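You operate a simulated robot arm through the tools that you are given. There is no shell and no other tool.

Carry out the task below with a simulated robot arm. There is one attempt and no reset: what you move stays moved.

## Task
Slide both clamps up to the sea pan and run their thumbscrews tight.
Fine: the hob's knobs end at off.

It is judged by the outcome, as a careful person would: the job done as asked, and still so three seconds after it is handed in. It fails if anything else is knocked over, pushed out of place, dropped, spilled or broken.

## Robot
A 6-joint arm with a two-finger parallel gripper, fixed in place. Base frame: the origin is at the foot of the arm, x ahead of it, y to its left, z up; the work surface is at about z = 0.908. Lengths are in m, angles in degrees, forces in N, time in s.
With the tool pointing down near the work surface it reaches from about 0.24 to 0.66 m from the base axis. Its first joint turns from -66.0 to 66.0 degrees. Payload 2.9 kg.
The TCP is the grasp point between the finger pads, 0.03 m short of the fingertips. In the tool frame z runs along the fingers and y along their closing line. Largest opening 0.11 m; finger width 0.02, thickness 0.01; the body of the gripper, 0.048 by 0.112 m, starts 0.055 m behind the TCP.
Orientation is told as [roll, pitch, yaw] about the base's x, y, z axes, in that order, counted from this pose: with the fingers straight down and closing along the base's y, the tool's x points along the base's -x, its y along +y and its z along -z.

## Interface
- The arm moves only by the tool nudge_tool. Its argument "plan" is a list of rows, each an object of numbers (a shift or turn left out is 0, a gripper value left out holds the last): "x", "y", "z": the shift along the tool's x, y, z in units of 40 mm (1.0 is 40 mm); "ax", "ay", "az": the turn, a rotation vector about the tool's x, y, z in units of 6 degrees (1.0 is 6 degrees); "fingers": the closure, from 0 (fully open) to 1 (shut). In form: [{"x": .., "y": .., "z": .., "ax": .., "ay": .., "az": .., "fingers": ..}, ...]. A call has 1 to 20 rows; each row shifts and turns the commanded pose from where the row before left it, along the tool's axes as they then stand. A call with a number of a shift or a turn outside -1 to 1 is refused whole. A row lasts 0.2 s, in which the tool goes at most 0.05 m and 8.6 degrees; a call with a longer step from one row to the next is refused whole, and so is a gripper value outside its range. Where a pose cannot be reached the arm comes as near as it can. A force on the tool above 40 N (or 10 N above the force at the start of the call, whichever is more), or a blocked arm, ends the call early, and 0.2 s more pass. The fingers move at their own pace (about 0.108 m/s each) and stop on an object; they squeeze with about 30 N. The grip force told is the motor's: it shows also when the fingers shut on nothing. Time passes only in rows, and 0.2 s behind the last, so rows that do not move let the fingers close. The reply holds the time, the measured pose of the TCP, the force on the tool along the base axes, the opening and the grip force, in the units named above and with some noise, with the torque about the TCP (base axes, N m) and any sound that the robot's microphone picked up.
- Cameras (640 x 400 px; columns grow to the right, rows downward): "scene" is fixed at [0.0695, 0.4226, 1.4074]; the picture's right is [-0.84, -0.54, 0.00], its down [-0.19, 0.29, -0.94] and it looks along [0.51, -0.79, -0.35] (base axes); focal length 318 px, centre (320, 200). "wrist" rides on the gripper at [0.072, 0.017, -0.103] in the tool frame; the picture's right is [-0.23, 0.97, 0.00], its down [-0.76, -0.18, -0.62] and it looks along [-0.61, -0.14, 0.78] (tool axes); focal length 222 px, centre (320, 200). There is no depth. A picture from a camera that has moved, and an enlarged one, comes with that camera's place and axes in the base frame and with its lens.
- capture(camera): a new picture of that camera. It takes no simulated time.
- close_up(camera, box): a new picture of the part [left, top, right, bottom] of that camera's present view, enlarged. It takes no simulated time.
- job_done(): hands the job in; it is judged then, once.

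Nothing tells you positions but the pictures and the camera data. Unless the task says otherwise, let go and move clear before handing in.

The tools are called after "Request:" as name(argument=value, ...) on one line, values as JSON. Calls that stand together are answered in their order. nudge_tool: Moves the arm, as the interface text tells. Its arguments: {"type":"object","properties":{"plan":{"type":"array"}},"required":["plan"]} The other tools are called the same way: capture (camera) takes a picture; close_up (camera, box) takes an enlarged picture of a part of a camera's view; job_done () hands the job in.

At the start:

```text
t: 0.0
eef_pos: [0.3606, -0.14, 1.2801]
orientation: [0.1, 0.1, 0.0]
wrist_force: [0.4, 1.2, -0.9]
wrist_torque: [-0.01, 0.02, 0.02]
finger_gap: 0.1099
grasp_force: 0.0
```

scene: 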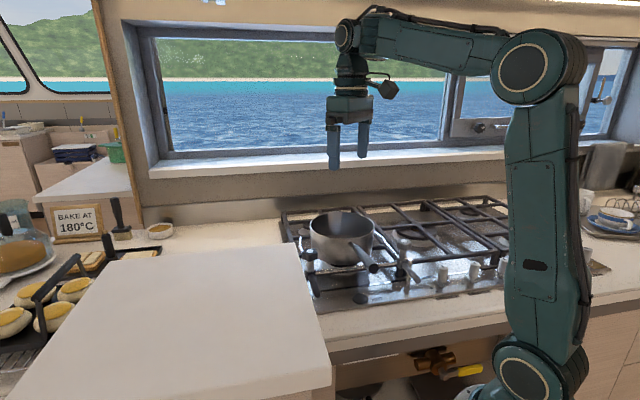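
wrist: 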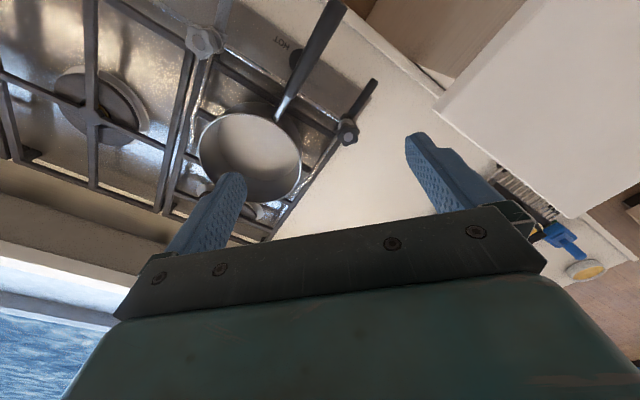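

I see a galley hob with a saucepan on it, fiddle rails with clamps, and knobs along the front. I'll take enlarged pictures to find the clamps, thumbscrews and knobs before I move.

Request:
close_up(camera="scene", box=[270, 180, 430, 320])

Request:
close_up(camera="scene", box=[380, 180, 540, 320])

Request:
close_up(camera="wrist", box=[150, 0, 400, 220])

```text
2.86 times, centred on (350, 250) of scene
camera zoom: at [0.0695, 0.4226, 1.4074], right [-0.84, -0.54, 0.0], down [-0.19, 0.29, -0.94], along [0.51, -0.79, -0.35], focal length 908 px, centre (234, 57)
```

zoom: 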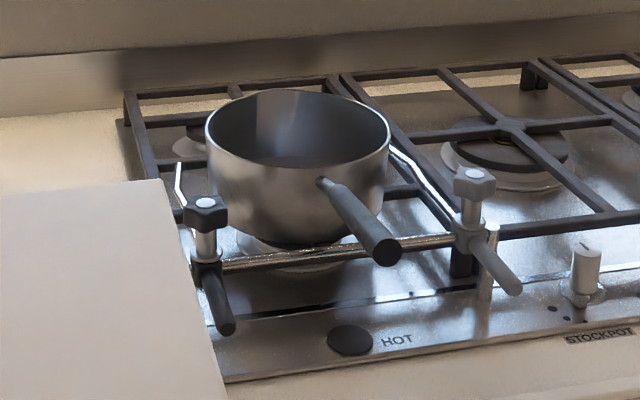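

```text
2.86 times, centred on (460, 250) of scene
camera zoom: at [0.0695, 0.4226, 1.4074], right [-0.84, -0.54, 0.0], down [-0.19, 0.29, -0.94], along [0.51, -0.79, -0.35], focal length 908 px, centre (-80, 57)
```

zoom: 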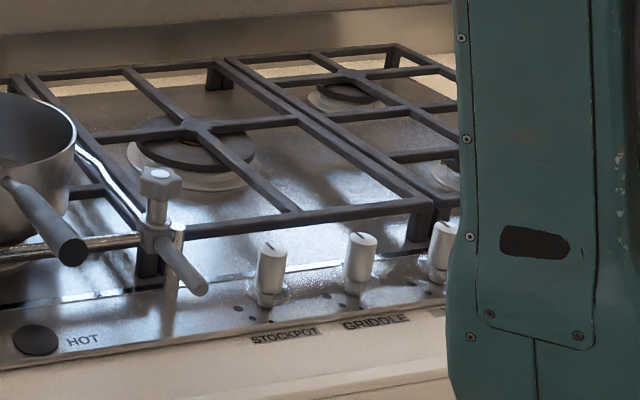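

```text
1.82 times, centred on (275, 110) of wrist
camera zoom: at [0.2887, -0.1244, 1.3823], right [0.23, 0.97, 0.0], down [0.76, -0.18, 0.62], along [0.61, -0.14, -0.78], focal length 404 px, centre (402, 364)
```

zoom: 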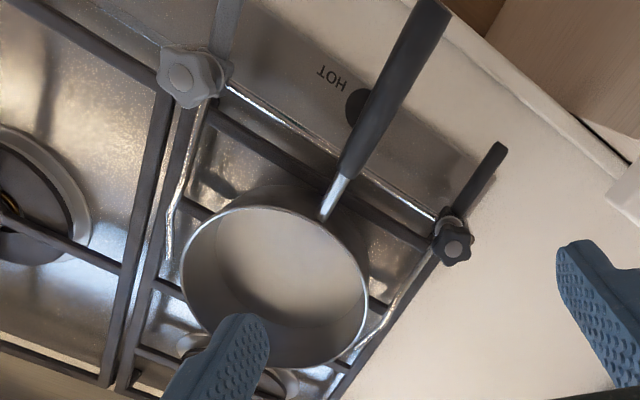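

The rail runs diagonally, from a dark knob near (0.436, -0.108, 1.044) to a grey knob near (0.275, -0.277, 1.039), with the pan between them. Next I'll zoom in further on the clamps and the hob knobs.

Request:
close_up(camera="scene", box=[295, 215, 365, 275])

Request:
close_up(camera="scene", box=[365, 210, 435, 270])

Request:
close_up(camera="scene", box=[430, 225, 510, 295])

Request:
close_up(camera="wrist", box=[150, 0, 260, 90])

Request:
close_up(camera="wrist", box=[290, 60, 400, 150])

```text
6.67 times, centred on (330, 245) of scene
camera zoom: at [0.0695, 0.4226, 1.4074], right [-0.84, -0.54, 0.0], down [-0.19, 0.29, -0.94], along [0.51, -0.79, -0.35], focal length 2118 px, centre (253, -100)
```

zoom: 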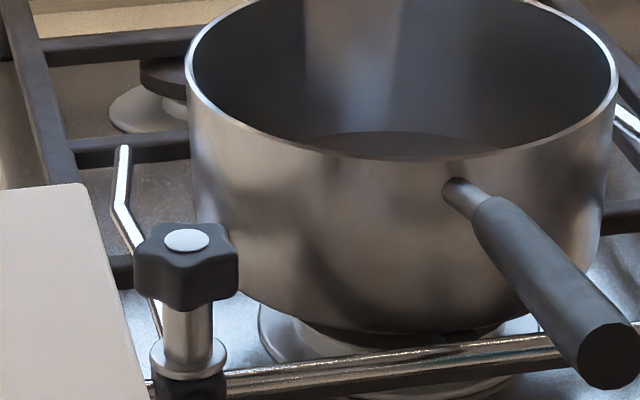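

```text
6.67 times, centred on (400, 240) of scene
camera zoom: at [0.0695, 0.4226, 1.4074], right [-0.84, -0.54, 0.0], down [-0.19, 0.29, -0.94], along [0.51, -0.79, -0.35], focal length 2118 px, centre (-213, -67)
```

zoom: 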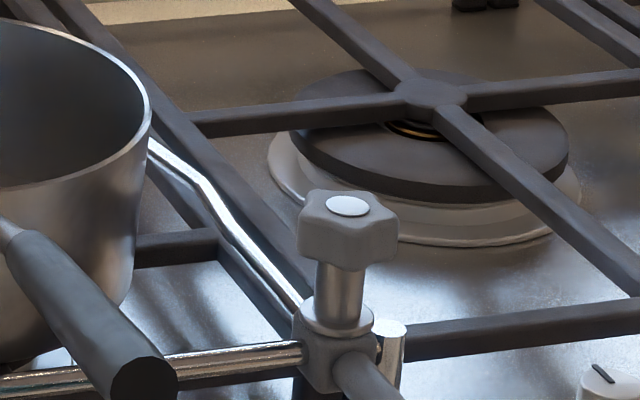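

```text
5.71 times, centred on (470, 260) of scene
camera zoom: at [0.0695, 0.4226, 1.4074], right [-0.84, -0.54, 0.0], down [-0.19, 0.29, -0.94], along [0.51, -0.79, -0.35], focal length 1815 px, centre (-537, -143)
```

zoom: 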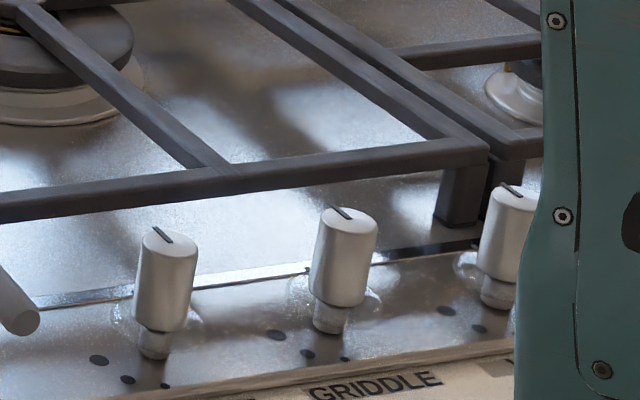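

```text
4.44 times, centred on (205, 45) of wrist
camera zoom: at [0.2887, -0.1244, 1.3823], right [0.23, 0.97, 0.0], down [0.76, -0.18, 0.62], along [0.61, -0.14, -0.78], focal length 987 px, centre (831, 889)
```

zoom: 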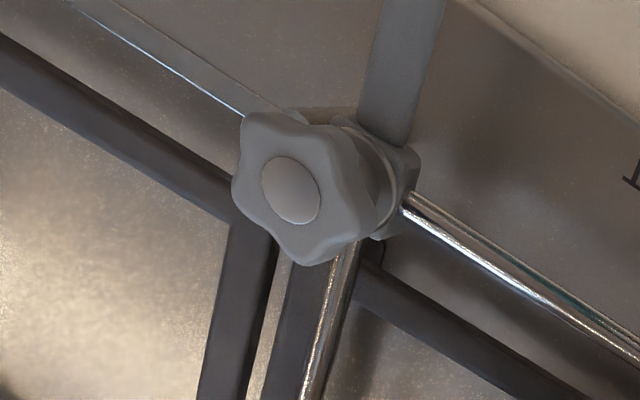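

```text
4.44 times, centred on (345, 105) of wrist
camera zoom: at [0.2887, -0.1244, 1.3823], right [0.23, 0.97, 0.0], down [0.76, -0.18, 0.62], along [0.61, -0.14, -0.78], focal length 987 px, centre (209, 622)
```

zoom: 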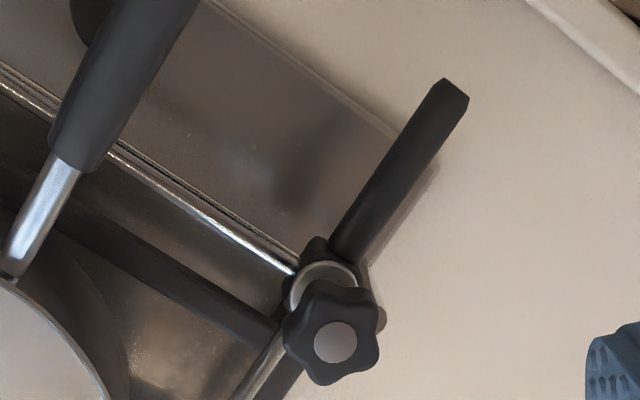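

The clamps look symmetrical about the pan, about 0.23 m apart, each with a star thumbscrew, a front grip and a bent chrome arm. A white box stands beside the dark clamp. I'll turn the tool to line up with the rail, staying high, to view the clamps and the whole knob row.

Request:
nudge_tool(plan=[{"az": 1}, {"az": 1}, {"az": 1}, {"az": 1}, {"az": 1}, {"az": 1}, {"az": 1}, {"az": 0.4}, {"y": -0.6}, {"y": -0.6}, {"y": -0.6}, {"y": -0.6}, {}])

Request:
capture(camera="wrist")

Request:
capture(camera="scene")

```text
t: 2.8
eef_pos: [0.2949, -0.2098, 1.2794]
orientation: [0.0, 0.0, -44.4]
wrist_force: [0.3, -0.5, 0.8]
wrist_torque: [0.0, 0.0, 0.0]
finger_gap: 0.11
grasp_force: 0.0
```

```text
taken
camera wrist: at [0.2548, -0.1475, 1.3807], right [0.84, 0.54, 0.0], down [0.42, -0.66, 0.62], along [0.34, -0.53, -0.78], focal length 222 px, centre (320, 200)
```

wrist: 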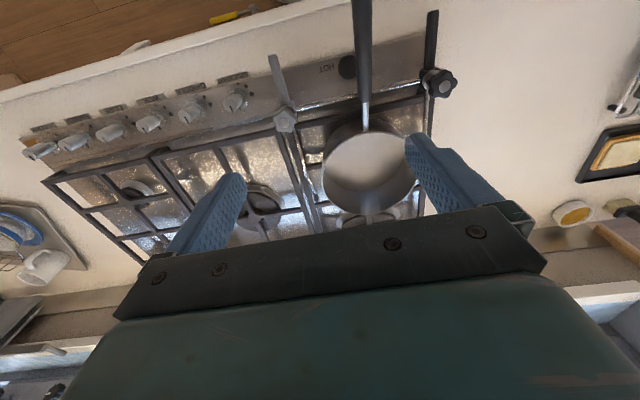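

```text
taken
```

scene: 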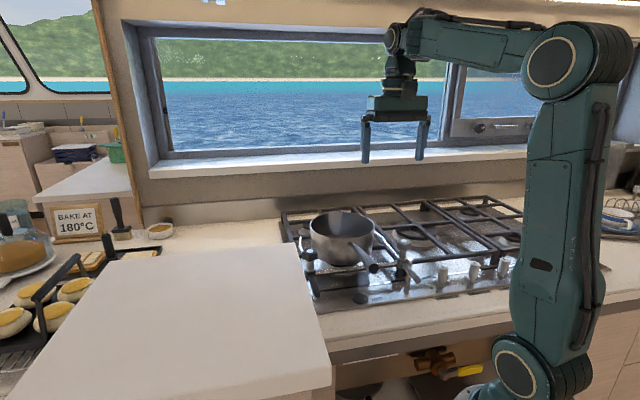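

Now I can see the full row of six hob knobs. I'll enlarge them to read the pointers, and enlarge the clamps as well.

Request:
close_up(camera="wrist", box=[10, 60, 140, 170])

Request:
close_up(camera="wrist", box=[130, 60, 260, 170])

Request:
close_up(camera="wrist", box=[250, 40, 380, 150])

Request:
close_up(camera="wrist", box=[340, 0, 480, 120])

Request:
close_up(camera="scene", box=[420, 230, 530, 320])

```text
3.64 times, centred on (75, 115) of wrist
camera zoom: at [0.2548, -0.1475, 1.3807], right [0.84, 0.54, 0.0], down [0.42, -0.66, 0.62], along [0.34, -0.53, -0.78], focal length 808 px, centre (1211, 509)
```

zoom: 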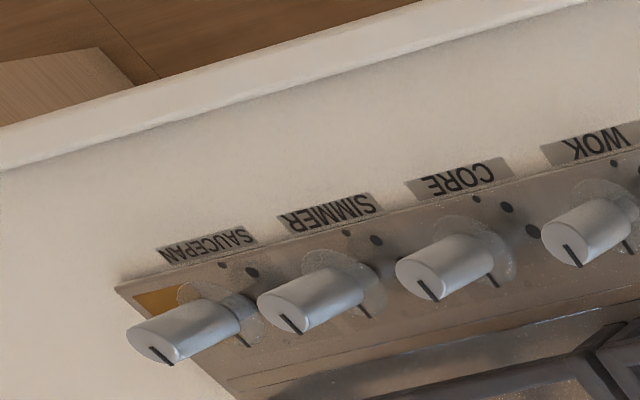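

```text
3.64 times, centred on (195, 115) of wrist
camera zoom: at [0.2548, -0.1475, 1.3807], right [0.84, 0.54, 0.0], down [0.42, -0.66, 0.62], along [0.34, -0.53, -0.78], focal length 808 px, centre (774, 509)
```

zoom: 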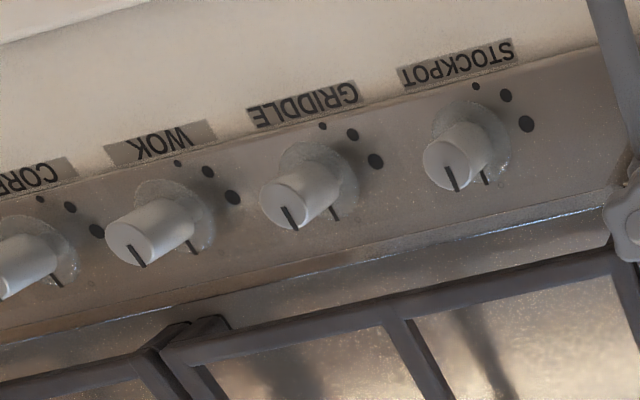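

```text
3.64 times, centred on (315, 95) of wrist
camera zoom: at [0.2548, -0.1475, 1.3807], right [0.84, 0.54, 0.0], down [0.42, -0.66, 0.62], along [0.34, -0.53, -0.78], focal length 808 px, centre (338, 582)
```

zoom: 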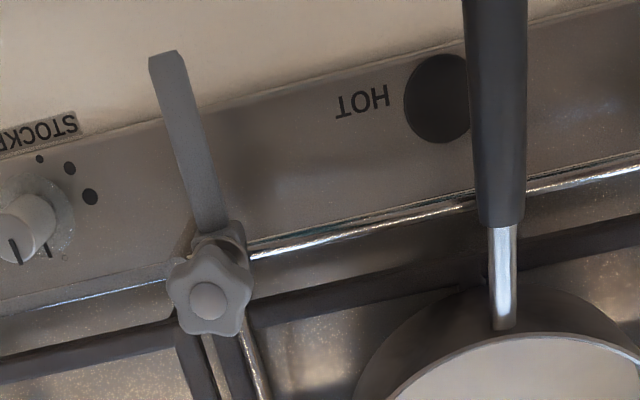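

```text
3.33 times, centred on (410, 60) of wrist
camera zoom: at [0.2548, -0.1475, 1.3807], right [0.84, 0.54, 0.0], down [0.42, -0.66, 0.62], along [0.34, -0.53, -0.78], focal length 740 px, centre (20, 667)
```

zoom: 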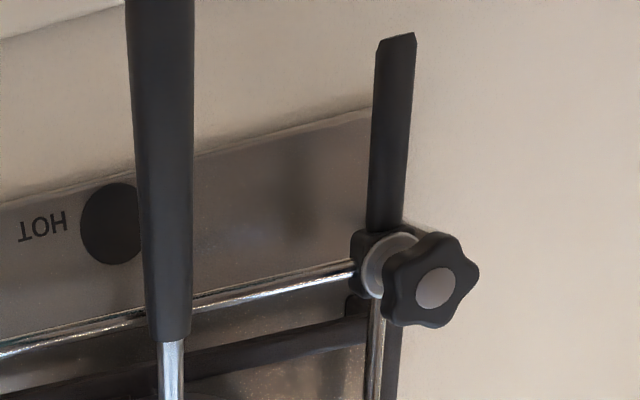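

```text
4.44 times, centred on (475, 275) of scene
camera zoom: at [0.0695, 0.4226, 1.4074], right [-0.84, -0.54, 0.0], down [-0.19, 0.29, -0.94], along [0.51, -0.79, -0.35], focal length 1412 px, centre (-369, -133)
```

zoom: 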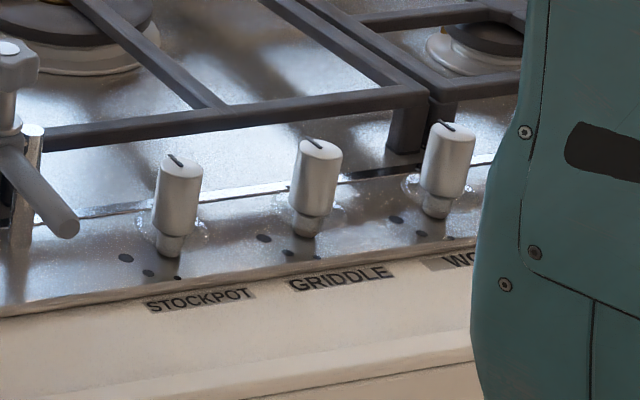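

All six pointers look lined up with the panel's off marks. I'll check the far ones, SAUCEPAN in particular, more closely.

Request:
close_up(camera="wrist", box=[20, 110, 80, 170])

Request:
close_up(camera="wrist", box=[60, 105, 120, 165])

Request:
close_up(camera="wrist", box=[95, 100, 155, 160])

Request:
close_up(camera="wrist", box=[260, 80, 310, 200])

Request:
close_up(camera="wrist", box=[400, 50, 470, 220])

```text
6.67 times, centred on (50, 140) of wrist
camera zoom: at [0.2548, -0.1475, 1.3807], right [0.84, 0.54, 0.0], down [0.42, -0.66, 0.62], along [0.34, -0.53, -0.78], focal length 1481 px, centre (2120, 600)
```

zoom: 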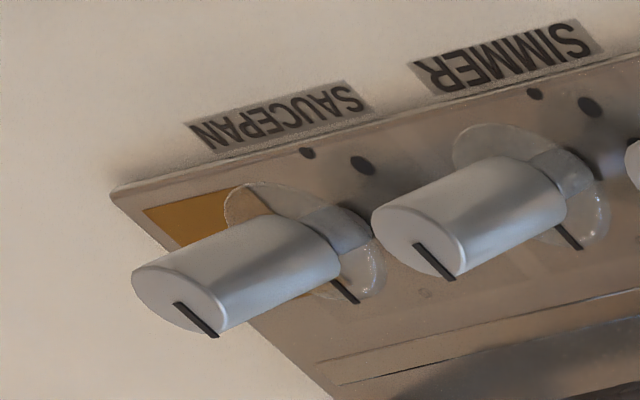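

```text
6.67 times, centred on (90, 135) of wrist
camera zoom: at [0.2548, -0.1475, 1.3807], right [0.84, 0.54, 0.0], down [0.42, -0.66, 0.62], along [0.34, -0.53, -0.78], focal length 1481 px, centre (1853, 633)
```

zoom: 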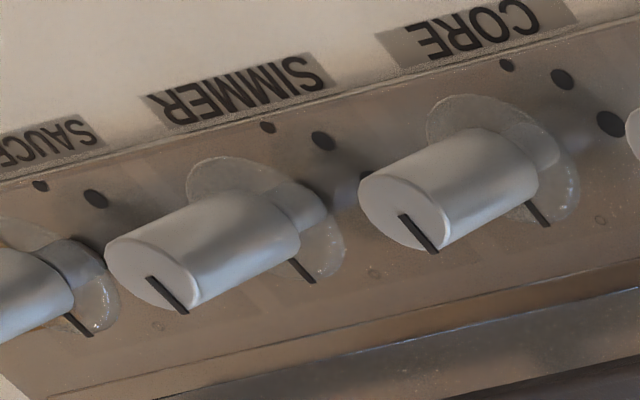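

```text
6.67 times, centred on (125, 130) of wrist
camera zoom: at [0.2548, -0.1475, 1.3807], right [0.84, 0.54, 0.0], down [0.42, -0.66, 0.62], along [0.34, -0.53, -0.78], focal length 1481 px, centre (1620, 667)
```

zoom: 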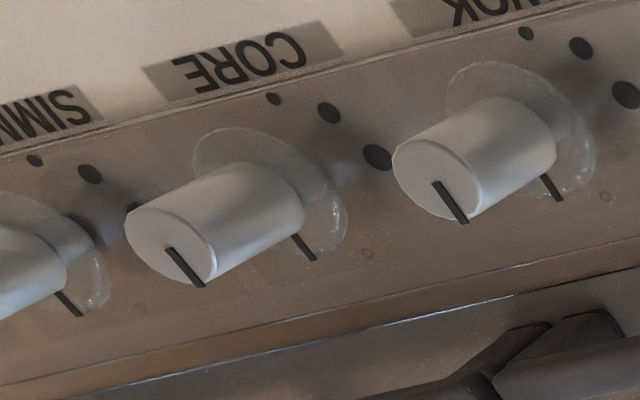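

```text
3.33 times, centred on (285, 140) of wrist
camera zoom: at [0.2548, -0.1475, 1.3807], right [0.84, 0.54, 0.0], down [0.42, -0.66, 0.62], along [0.34, -0.53, -0.78], focal length 740 px, centre (437, 400)
```

zoom: 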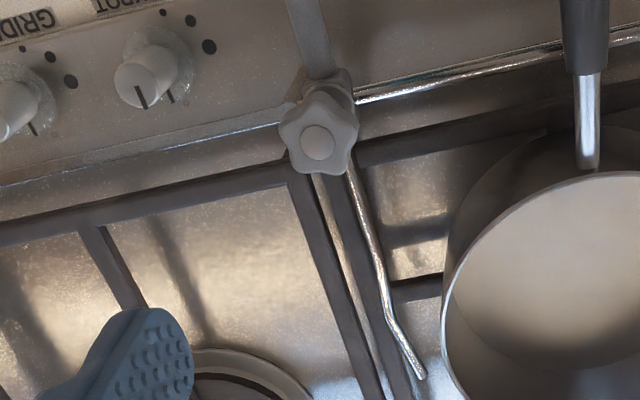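

```text
2.35 times, centred on (435, 135) of wrist
camera zoom: at [0.2548, -0.1475, 1.3807], right [0.84, 0.54, 0.0], down [0.42, -0.66, 0.62], along [0.34, -0.53, -0.78], focal length 523 px, centre (49, 353)
```

zoom: 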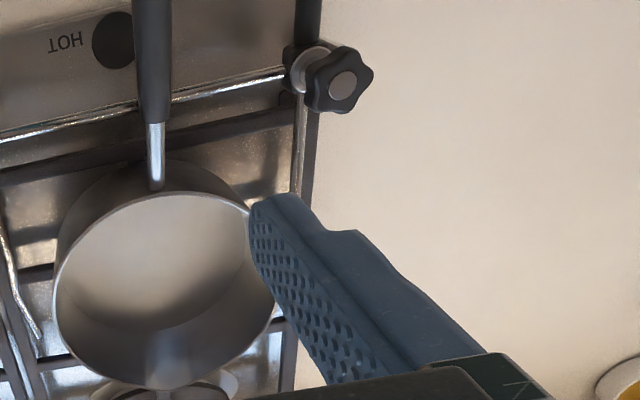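

All six hob knobs are at off, so I only need to keep clear of them. The dark clamp's screw is near (0.440, -0.111) with its top at z ≈ 1.04, and the grey one near (0.2755, -0.280). I'll move above the dark thumbscrew with the fingers part closed, then check alignment.

Request:
nudge_tool(plan=[{"y": 0.9, "az": 0.1, "fingers": 0.4}, {"y": 0.9}, {"y": 0.9}, {"y": 0.9}, {"y": 0.7}, {"x": -0.86}, {"z": 0.8}, {"z": 0.8}, {"z": 0.8}, {}])

Request:
capture(camera="wrist")

Request:
capture(camera="scene")

```text
t: 5.0
eef_pos: [0.4396, -0.1094, 1.1836]
orientation: [-0.1, 0.0, -45.0]
wrist_force: [0.2, 0.5, -0.5]
wrist_torque: [0.0, 0.02, 0.02]
finger_gap: 0.0658
grasp_force: 0.0
```

```text
taken
camera wrist: at [0.3989, -0.0483, 1.2857], right [0.85, 0.53, 0.0], down [0.41, -0.66, 0.62], along [0.33, -0.53, -0.78], focal length 222 px, centre (320, 200)
```

wrist: 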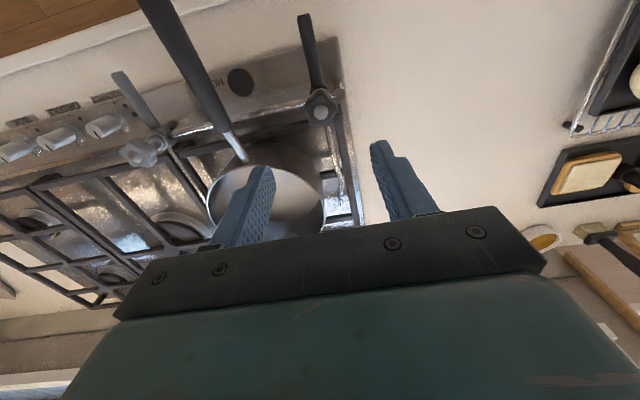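

```text
taken
```

scene: 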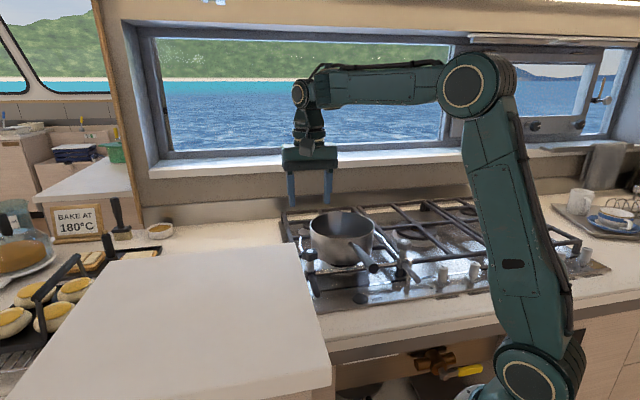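

Request:
close_up(camera="wrist", box=[270, 60, 380, 160])

Request:
close_up(camera="wrist", box=[290, 80, 370, 230])

```text
4.00 times, centred on (325, 110) of wrist
camera zoom: at [0.3989, -0.0483, 1.2857], right [0.85, 0.53, 0.0], down [0.41, -0.66, 0.62], along [0.33, -0.53, -0.78], focal length 888 px, centre (300, 560)
```

zoom: 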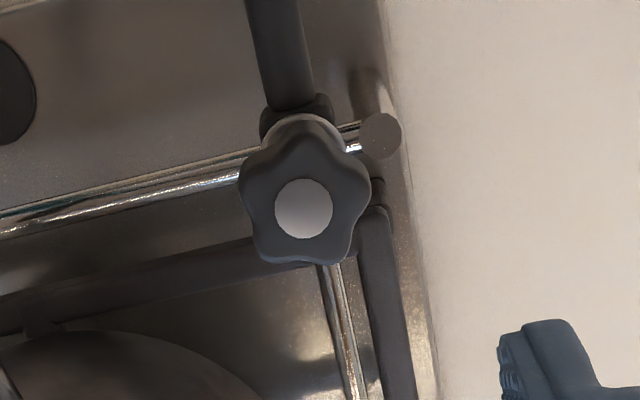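

```text
2.67 times, centred on (330, 155) of wrist
camera zoom: at [0.3989, -0.0483, 1.2857], right [0.85, 0.53, 0.0], down [0.41, -0.66, 0.62], along [0.33, -0.53, -0.78], focal length 592 px, centre (293, 320)
```

zoom: 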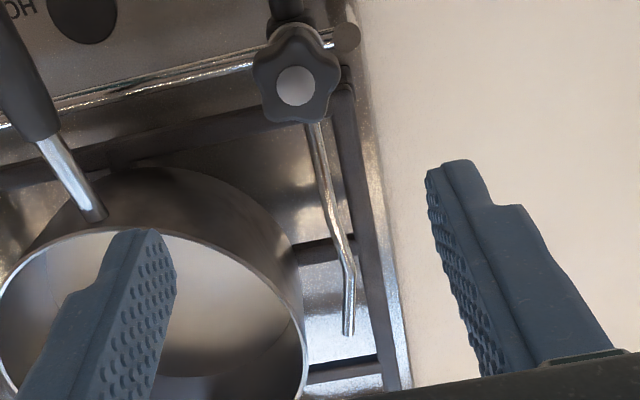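

The tool is centred over the dark thumbscrew: the cap sits at image column 320.75, row 112, against an expected 320, 111.5. I'll lower it so the fingertips straddle the star knob above its flange, then check before closing.

Request:
nudge_tool(plan=[{"z": 0.7}, {"z": 0.7}, {"z": 0.7}, {"z": 0.7}, {"z": 0.4}, {"z": 0.3}, {}])

Request:
capture(camera="wrist")

Request:
close_up(camera="scene", box=[270, 180, 370, 270])

```text
t: 6.6
eef_pos: [0.4402, -0.1132, 1.0431]
orientation: [-0.1, 0.0, -45.0]
wrist_force: [1.3, -0.5, 0.4]
wrist_torque: [-0.01, -0.01, 0.03]
finger_gap: 0.0662
grasp_force: 0.0
```

```text
taken
camera wrist: at [0.4007, -0.0513, 1.1459], right [0.85, 0.53, 0.0], down [0.41, -0.66, 0.62], along [0.33, -0.53, -0.78], focal length 222 px, centre (320, 200)
```

wrist: 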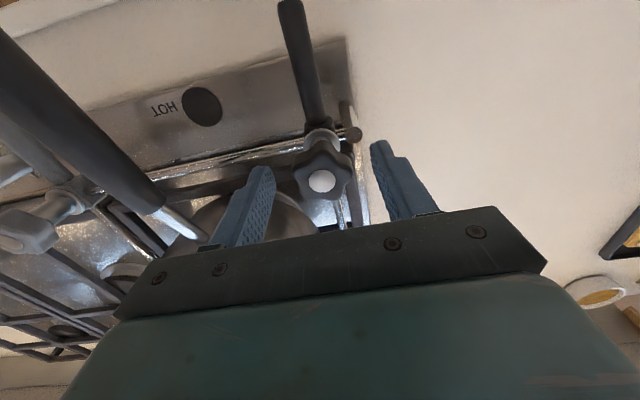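

```text
4.44 times, centred on (320, 225) of scene
camera zoom: at [0.0695, 0.4226, 1.4074], right [-0.84, -0.54, 0.0], down [-0.19, 0.29, -0.94], along [0.51, -0.79, -0.35], focal length 1412 px, centre (320, 89)
```

zoom: 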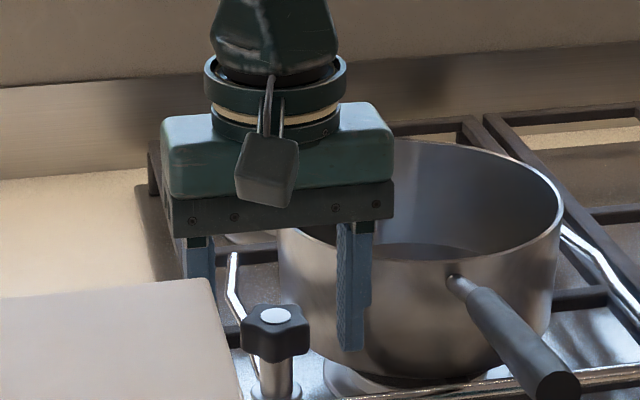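

The cap is about 3 mm toward the front of the tool centre. I'll make that small correction, let it settle and check again.

Request:
nudge_tool(plan=[{"x": 0.08, "y": 0.03}, {}, {}])

Request:
close_up(camera="wrist", box=[230, 110, 430, 235])

```text
t: 7.4
eef_pos: [0.4395, -0.1072, 1.0434]
orientation: [0.0, 0.1, -45.0]
wrist_force: [0.2, -0.6, -0.4]
wrist_torque: [0.04, -0.02, -0.04]
finger_gap: 0.0659
grasp_force: 0.1
```

```text
3.20 times, centred on (330, 172) of wrist
camera zoom: at [0.3989, -0.0465, 1.146], right [0.85, 0.53, 0.0], down [0.41, -0.66, 0.62], along [0.33, -0.53, -0.78], focal length 711 px, centre (288, 288)
```

zoom: 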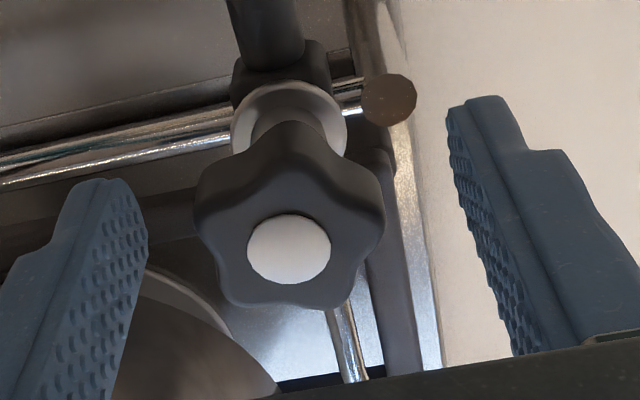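

The cap now sits on the tool axis, so I'll close on the star knob.

Request:
nudge_tool(plan=[{"fingers": 0.6}, {"fingers": 0.8}, {"fingers": 0.8}, {}])

Request:
close_up(camera="wrist", box=[230, 110, 430, 235])

Request:
close_up(camera="scene", box=[270, 190, 370, 280])

```text
t: 8.4
eef_pos: [0.4394, -0.1097, 1.0431]
orientation: [0.1, 0.0, -45.0]
wrist_force: [-3.2, -3.2, 1.5]
wrist_torque: [-0.03, 0.14, -0.04]
finger_gap: 0.0358
grasp_force: 44.9
```

```text
3.20 times, centred on (330, 172) of wrist
camera zoom: at [0.3988, -0.0468, 1.146], right [0.85, 0.53, 0.0], down [0.41, -0.66, 0.62], along [0.33, -0.53, -0.78], focal length 711 px, centre (288, 288)
```

zoom: 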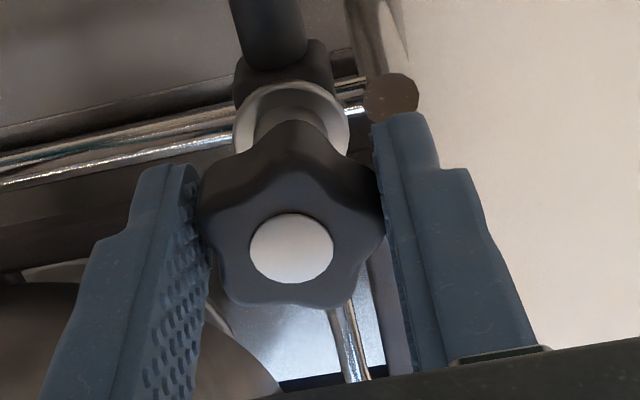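

```text
4.44 times, centred on (320, 235) of scene
camera zoom: at [0.0694, 0.4225, 1.4075], right [-0.84, -0.54, 0.0], down [-0.19, 0.29, -0.94], along [0.51, -0.79, -0.35], focal length 1412 px, centre (320, 44)
```

zoom: 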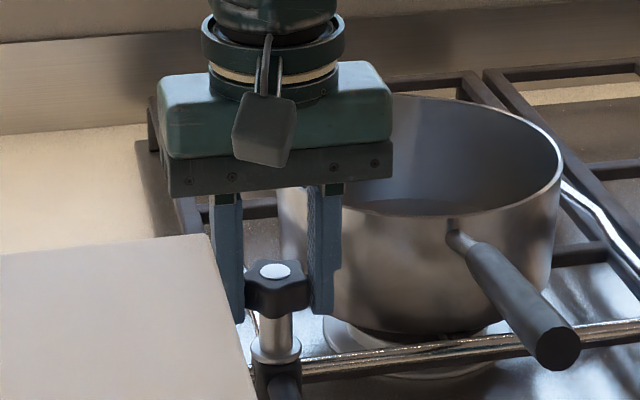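

I have the dark star knob gripped. Now I'll slide the clamp along the rail toward the pan in small steps, watching the force.

Request:
nudge_tool(plan=[{"y": -0.06}, {"y": -0.06}, {}])

Request:
close_up(camera="wrist", box=[230, 110, 430, 235])

```text
t: 9.2
eef_pos: [0.4356, -0.1121, 1.0438]
orientation: [0.1, 0.0, -45.0]
wrist_force: [3.8, -1.3, -7.9]
wrist_torque: [0.21, 0.03, -0.05]
finger_gap: 0.0355
grasp_force: 44.8
```

```text
3.20 times, centred on (330, 172) of wrist
camera zoom: at [0.3962, -0.0493, 1.146], right [0.85, 0.53, 0.0], down [0.41, -0.66, 0.62], along [0.33, -0.53, -0.78], focal length 711 px, centre (288, 288)
```

zoom: 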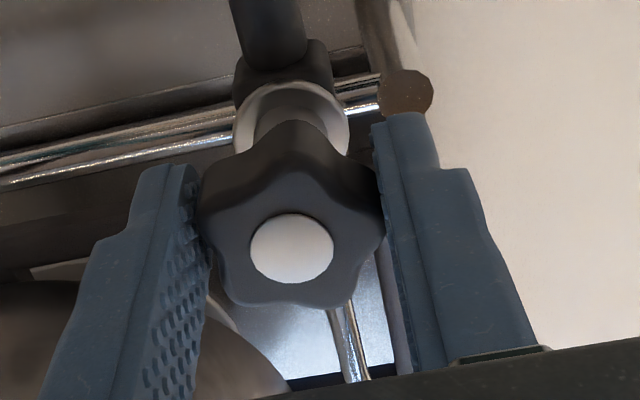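

The clamp slides freely; the end post has receded about 4 mm. I'll keep going in small steps.

Request:
nudge_tool(plan=[{"y": -0.06}, {"y": -0.06}, {"y": -0.06}, {}])

Request:
close_up(camera="wrist", box=[200, 110, 430, 260])

Request:
close_up(camera="scene", box=[280, 200, 380, 290])

```text
t: 10.2
eef_pos: [0.43, -0.1166, 1.0441]
orientation: [0.0, 0.1, -44.9]
wrist_force: [1.4, -0.7, -1.4]
wrist_torque: [0.2, 0.23, -0.04]
finger_gap: 0.0356
grasp_force: 45.0
```

```text
2.67 times, centred on (315, 185) of wrist
camera zoom: at [0.3914, -0.0541, 1.146], right [0.85, 0.53, 0.0], down [0.41, -0.66, 0.62], along [0.33, -0.53, -0.78], focal length 592 px, centre (333, 240)
```

zoom: 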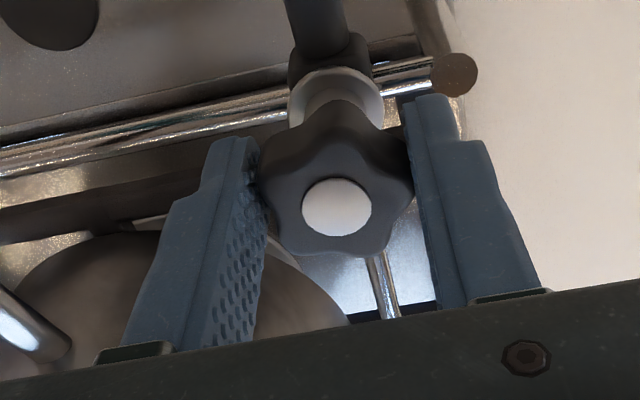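

```text
4.44 times, centred on (330, 245) of scene
camera zoom: at [0.0696, 0.4226, 1.4074], right [-0.84, -0.54, 0.0], down [-0.19, 0.29, -0.94], along [0.51, -0.79, -0.35], focal length 1412 px, centre (276, 0)
```

zoom: 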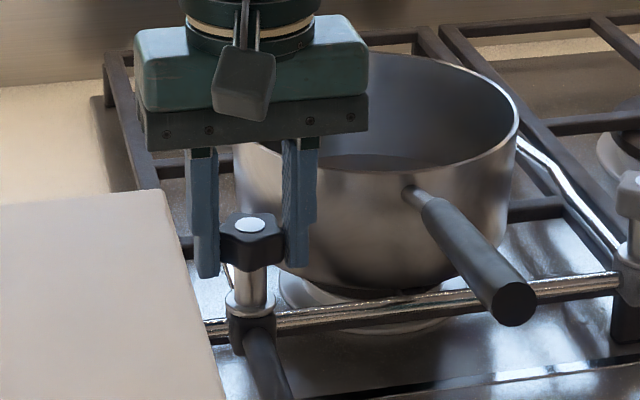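

The clamp has moved about 11 mm and I estimate about 25 mm total travel. I'll do a few more small steps, checking force and sound each time.

Request:
nudge_tool(plan=[{"y": -0.05}, {"y": -0.05}, {"y": -0.05}, {}])

Request:
close_up(camera="wrist", box=[200, 110, 430, 260])

Request:
close_up(camera="scene", box=[280, 200, 380, 290])

```text
t: 11.2
eef_pos: [0.4276, -0.1207, 1.0441]
orientation: [0.1, -0.1, -45.1]
wrist_force: [7.3, -5.9, -2.8]
wrist_torque: [0.12, 0.18, -0.04]
finger_gap: 0.0356
grasp_force: 45.0
```

```text
2.67 times, centred on (315, 185) of wrist
camera zoom: at [0.3869, -0.0583, 1.1459], right [0.85, 0.53, 0.0], down [0.41, -0.66, 0.62], along [0.33, -0.53, -0.78], focal length 592 px, centre (333, 240)
```

zoom: 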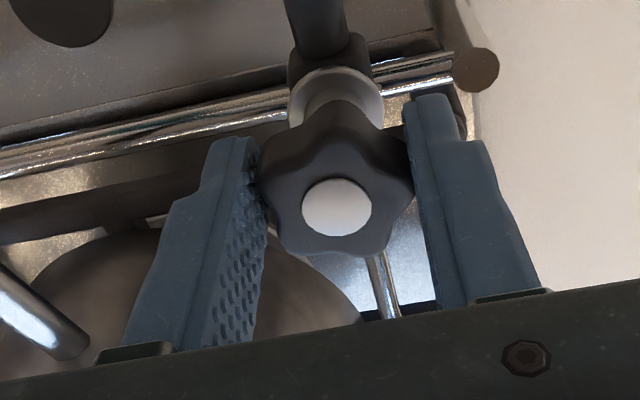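

```text
4.44 times, centred on (330, 245) of scene
camera zoom: at [0.0698, 0.4224, 1.4075], right [-0.84, -0.54, 0.0], down [-0.19, 0.29, -0.94], along [0.51, -0.79, -0.35], focal length 1412 px, centre (276, 0)
```

zoom: 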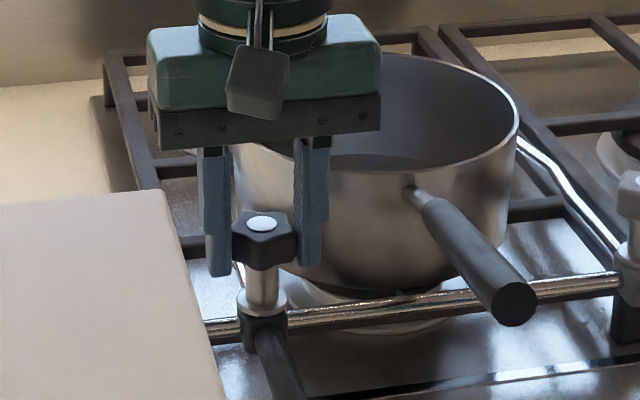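

A sideways force has built up, so the rail is slightly off 45°. I'll ease the tool back about half a millimetre to relax it, then continue in small steps.

Request:
nudge_tool(plan=[{"x": -0.012}, {}, {"y": -0.04, "x": -0.001}, {}])

Request:
close_up(camera="wrist", box=[200, 110, 430, 260])

```text
t: 12.2
eef_pos: [0.4256, -0.1201, 1.0425]
orientation: [0.0, 0.0, -44.9]
wrist_force: [6.2, -3.3, -6.1]
wrist_torque: [-0.34, -0.43, -0.07]
finger_gap: 0.0356
grasp_force: 44.4
```

```text
2.67 times, centred on (315, 185) of wrist
camera zoom: at [0.3863, -0.0592, 1.1461], right [0.85, 0.53, 0.0], down [0.41, -0.66, 0.62], along [0.33, -0.53, -0.78], focal length 592 px, centre (333, 240)
```

zoom: 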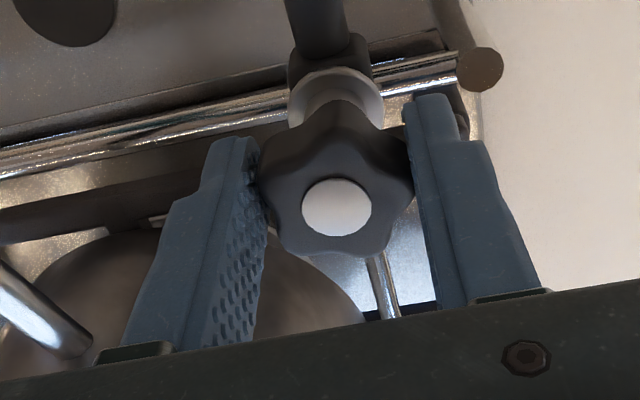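

Request:
nudge_tool(plan=[{"x": -0.015}, {}, {"y": -0.04}, {}])

Request:
close_up(camera="wrist", box=[200, 110, 430, 260])

Request:
close_up(camera="scene", box=[280, 200, 380, 290])

```text
t: 13.2
eef_pos: [0.4235, -0.1235, 1.0437]
orientation: [0.0, -0.1, -45.0]
wrist_force: [3.3, -0.6, -7.7]
wrist_torque: [-0.13, -0.22, -0.05]
finger_gap: 0.0357
grasp_force: 45.0
```

```text
2.67 times, centred on (315, 185) of wrist
camera zoom: at [0.3842, -0.0614, 1.1462], right [0.85, 0.53, 0.0], down [0.41, -0.66, 0.62], along [0.33, -0.53, -0.78], focal length 592 px, centre (333, 240)
```

zoom: 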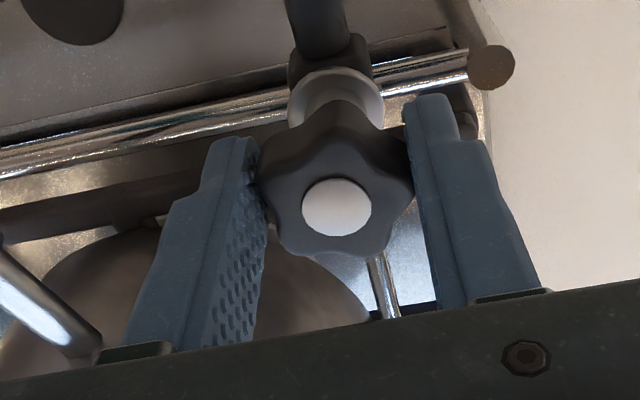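

```text
4.44 times, centred on (330, 245) of scene
camera zoom: at [0.0697, 0.4226, 1.4074], right [-0.84, -0.54, 0.0], down [-0.19, 0.29, -0.94], along [0.51, -0.79, -0.35], focal length 1412 px, centre (276, 0)
```

zoom: 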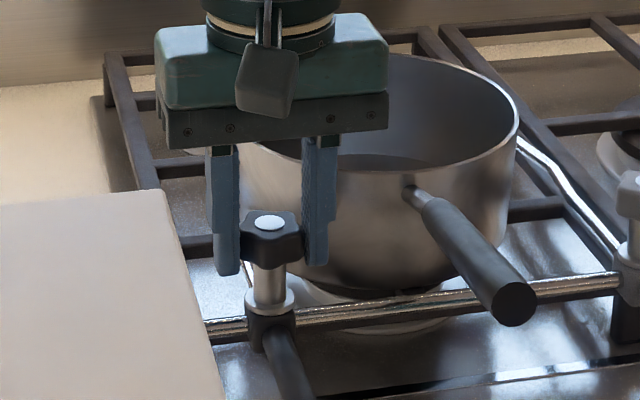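

The clamp has moved about 20.6 mm and my estimate puts contact near 25 mm. I'll let go and rise to see the remaining gap properly.

Request:
nudge_tool(plan=[{"fingers": 0.4}, {"fingers": 0.4}, {"z": -0.5}, {"z": -0.8}, {"z": -0.8}, {"z": -0.8}, {"z": -0.6}, {}])

Request:
capture(camera="wrist")

Request:
close_up(camera="wrist", box=[270, 80, 370, 230])

Request:
close_up(camera="scene", box=[280, 200, 380, 290])

```text
t: 15.0
eef_pos: [0.4263, -0.1272, 1.1844]
orientation: [0.0, -0.1, -45.0]
wrist_force: [-0.3, -1.3, 1.4]
wrist_torque: [-0.01, -0.02, -0.03]
finger_gap: 0.066
grasp_force: 0.1
```

```text
taken
camera wrist: at [0.3866, -0.0634, 1.2867], right [0.85, 0.53, 0.0], down [0.41, -0.66, 0.62], along [0.33, -0.53, -0.78], focal length 222 px, centre (320, 200)
```

wrist: 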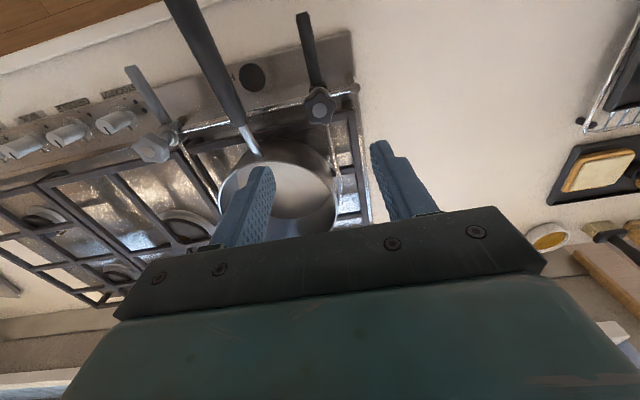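

```text
2.67 times, centred on (320, 155) of wrist
camera zoom: at [0.3866, -0.0634, 1.2867], right [0.85, 0.53, 0.0], down [0.41, -0.66, 0.62], along [0.33, -0.53, -0.78], focal length 592 px, centre (320, 320)
```

zoom: 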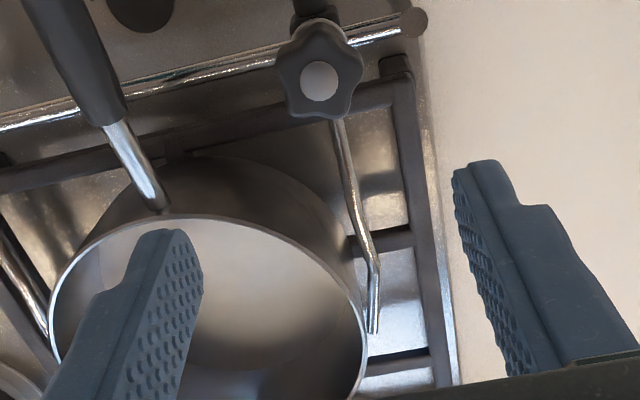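

```text
4.44 times, centred on (330, 245) of scene
camera zoom: at [0.0695, 0.4226, 1.4074], right [-0.84, -0.54, 0.0], down [-0.19, 0.29, -0.94], along [0.51, -0.79, -0.35], focal length 1412 px, centre (276, 0)
```

zoom: 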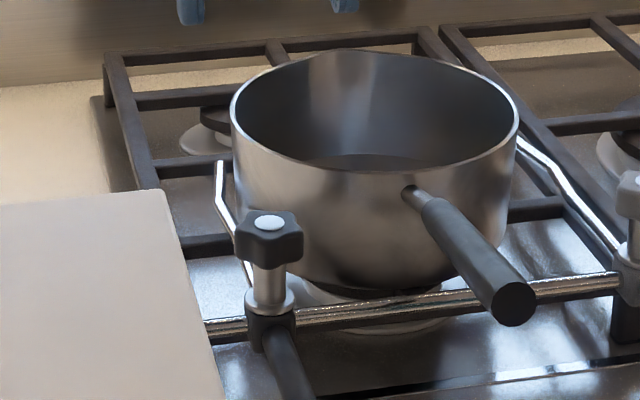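

Request:
close_up(camera="wrist", box=[305, 120, 355, 220])

Request:
close_up(camera="wrist", box=[310, 140, 350, 180])

Request:
close_up(camera="scene", box=[295, 225, 345, 270])

```text
4.00 times, centred on (330, 170) of wrist
camera zoom: at [0.3866, -0.0634, 1.2867], right [0.85, 0.53, 0.0], down [0.41, -0.66, 0.62], along [0.33, -0.53, -0.78], focal length 888 px, centre (280, 320)
```

zoom: 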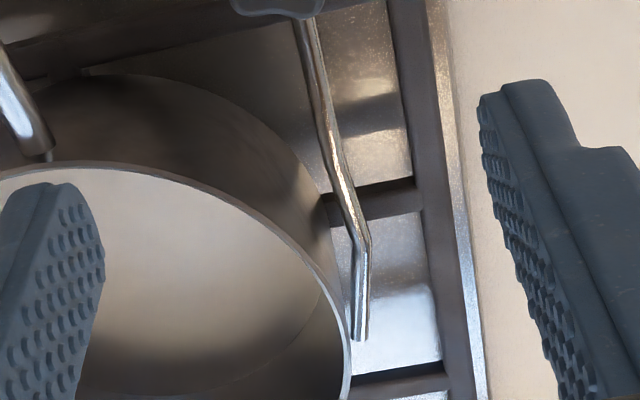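

```text
10.00 times, centred on (330, 160) of wrist
camera zoom: at [0.3866, -0.0634, 1.2867], right [0.85, 0.53, 0.0], down [0.41, -0.66, 0.62], along [0.33, -0.53, -0.78], focal length 2221 px, centre (220, 600)
```

zoom: 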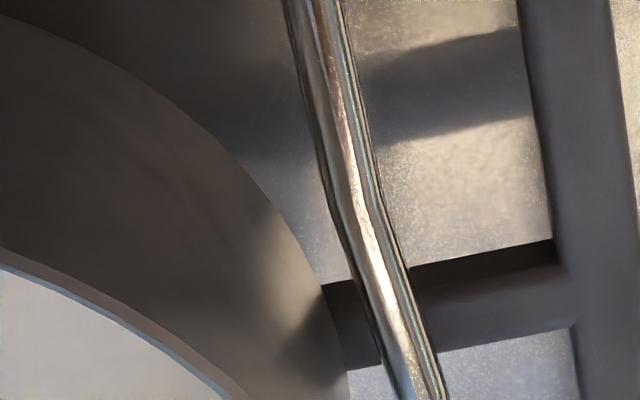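

```text
8.89 times, centred on (320, 248) of scene
camera zoom: at [0.0695, 0.4226, 1.4074], right [-0.84, -0.54, 0.0], down [-0.19, 0.29, -0.94], along [0.51, -0.79, -0.35], focal length 2824 px, centre (320, -222)
```

zoom: 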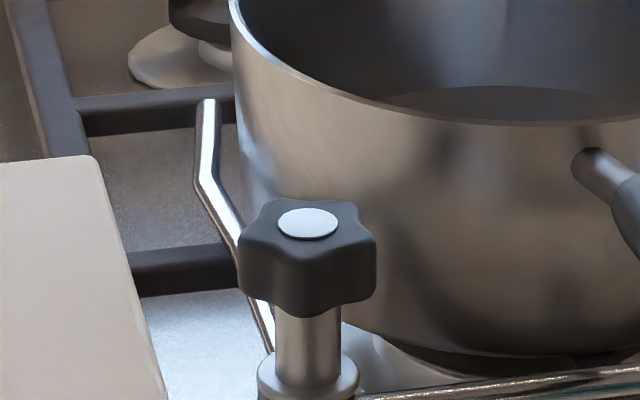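

The remaining gap between the dark arm and the pan is about 5–6 mm, and the pan hasn't moved. I'll go back down on the knob.

Request:
nudge_tool(plan=[{"z": 0.7}, {"z": 0.7}, {"z": 0.7}, {"z": 0.7}, {"z": 0.4}, {"z": 0.3}, {}])

Request:
close_up(camera="wrist", box=[230, 110, 430, 235])

```text
t: 16.6
eef_pos: [0.4239, -0.1255, 1.0438]
orientation: [0.1, 0.0, -45.1]
wrist_force: [0.2, -0.2, 0.2]
wrist_torque: [0.03, -0.02, -0.02]
finger_gap: 0.0662
grasp_force: 0.1
```

```text
3.20 times, centred on (330, 172) of wrist
camera zoom: at [0.385, -0.0639, 1.1464], right [0.85, 0.53, 0.0], down [0.41, -0.66, 0.62], along [0.33, -0.53, -0.78], focal length 711 px, centre (288, 288)
```

zoom: 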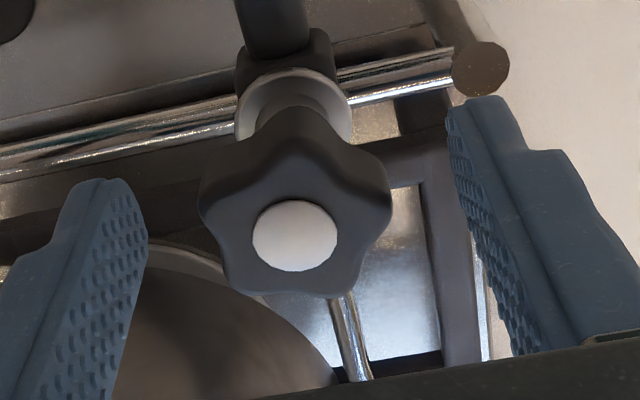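

Request:
nudge_tool(plan=[{"x": 0.045, "y": 0.02}, {}, {"fingers": 0.6}, {"fingers": 0.8}, {"fingers": 0.8}, {}])

Request:
close_up(camera="wrist", box=[230, 110, 430, 235])

```text
t: 18.0
eef_pos: [0.4235, -0.1239, 1.0446]
orientation: [0.1, 0.0, -45.0]
wrist_force: [0.6, 1.1, -1.6]
wrist_torque: [-0.1, -0.14, -0.04]
finger_gap: 0.0359
grasp_force: 45.2
```

```text
3.20 times, centred on (330, 172) of wrist
camera zoom: at [0.3843, -0.0617, 1.1466], right [0.85, 0.53, 0.0], down [0.41, -0.66, 0.62], along [0.33, -0.53, -0.78], focal length 711 px, centre (288, 288)
```

zoom: 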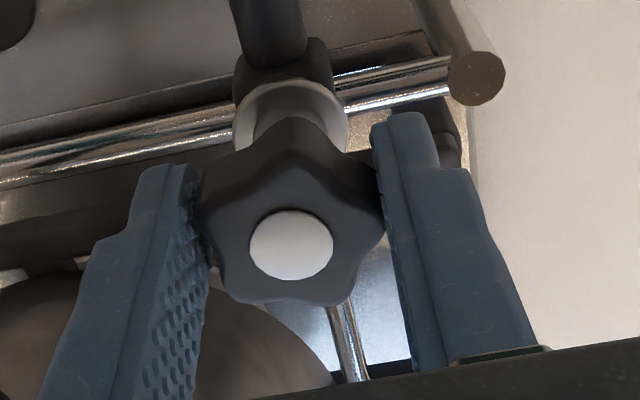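

I have a good, low-stress grip. Next I'll slide 3.5 mm toward the pan, then step about a millimetre at a time.

Request:
nudge_tool(plan=[{"y": -0.045, "x": -0.001}, {"y": -0.045, "x": -0.001}, {}])

Request:
nudge_tool(plan=[{"y": -0.025, "x": -0.001}, {}])

Request:
close_up(camera="wrist", box=[230, 110, 430, 235])

Request:
close_up(camera="scene", box=[280, 200, 380, 290])

```text
t: 18.8
eef_pos: [0.4223, -0.1253, 1.0436]
orientation: [0.0, -0.2, -45.0]
wrist_force: [12.0, -6.3, -13.8]
wrist_torque: [-0.36, -0.56, 0.0]
finger_gap: 0.0359
grasp_force: 44.9
```

```text
t: 19.4
eef_pos: [0.4213, -0.1261, 1.0443]
orientation: [0.0, 0.1, -44.9]
wrist_force: [13.8, -8.8, -16.2]
wrist_torque: [-0.44, -0.42, -0.03]
finger_gap: 0.0357
grasp_force: 44.7
```

```text
3.20 times, centred on (330, 172) of wrist
camera zoom: at [0.3817, -0.0641, 1.1466], right [0.85, 0.53, 0.0], down [0.41, -0.66, 0.62], along [0.33, -0.53, -0.78], focal length 711 px, centre (288, 288)
```

zoom: 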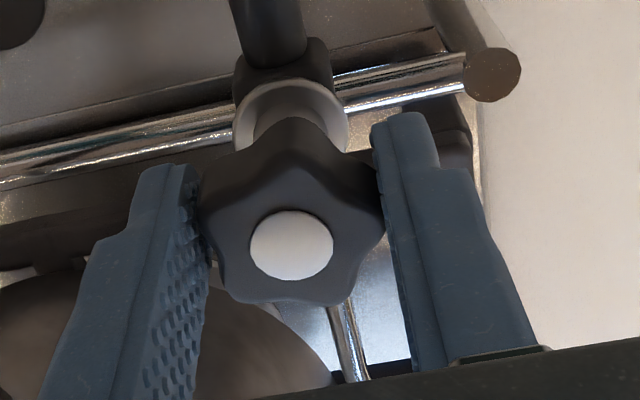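

```text
4.44 times, centred on (330, 245) of scene
camera zoom: at [0.0702, 0.4223, 1.4075], right [-0.84, -0.54, 0.0], down [-0.19, 0.29, -0.94], along [0.51, -0.79, -0.35], focal length 1412 px, centre (276, 0)
```

zoom: 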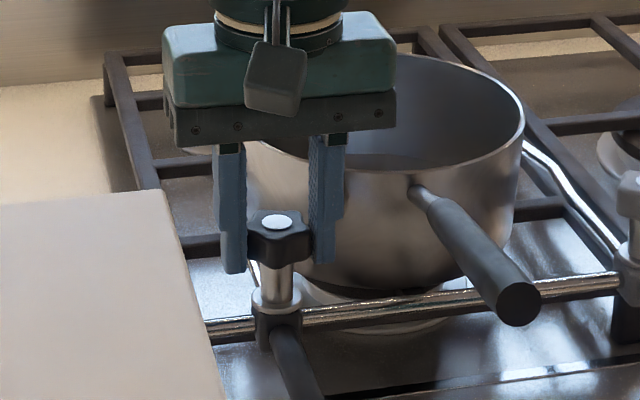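

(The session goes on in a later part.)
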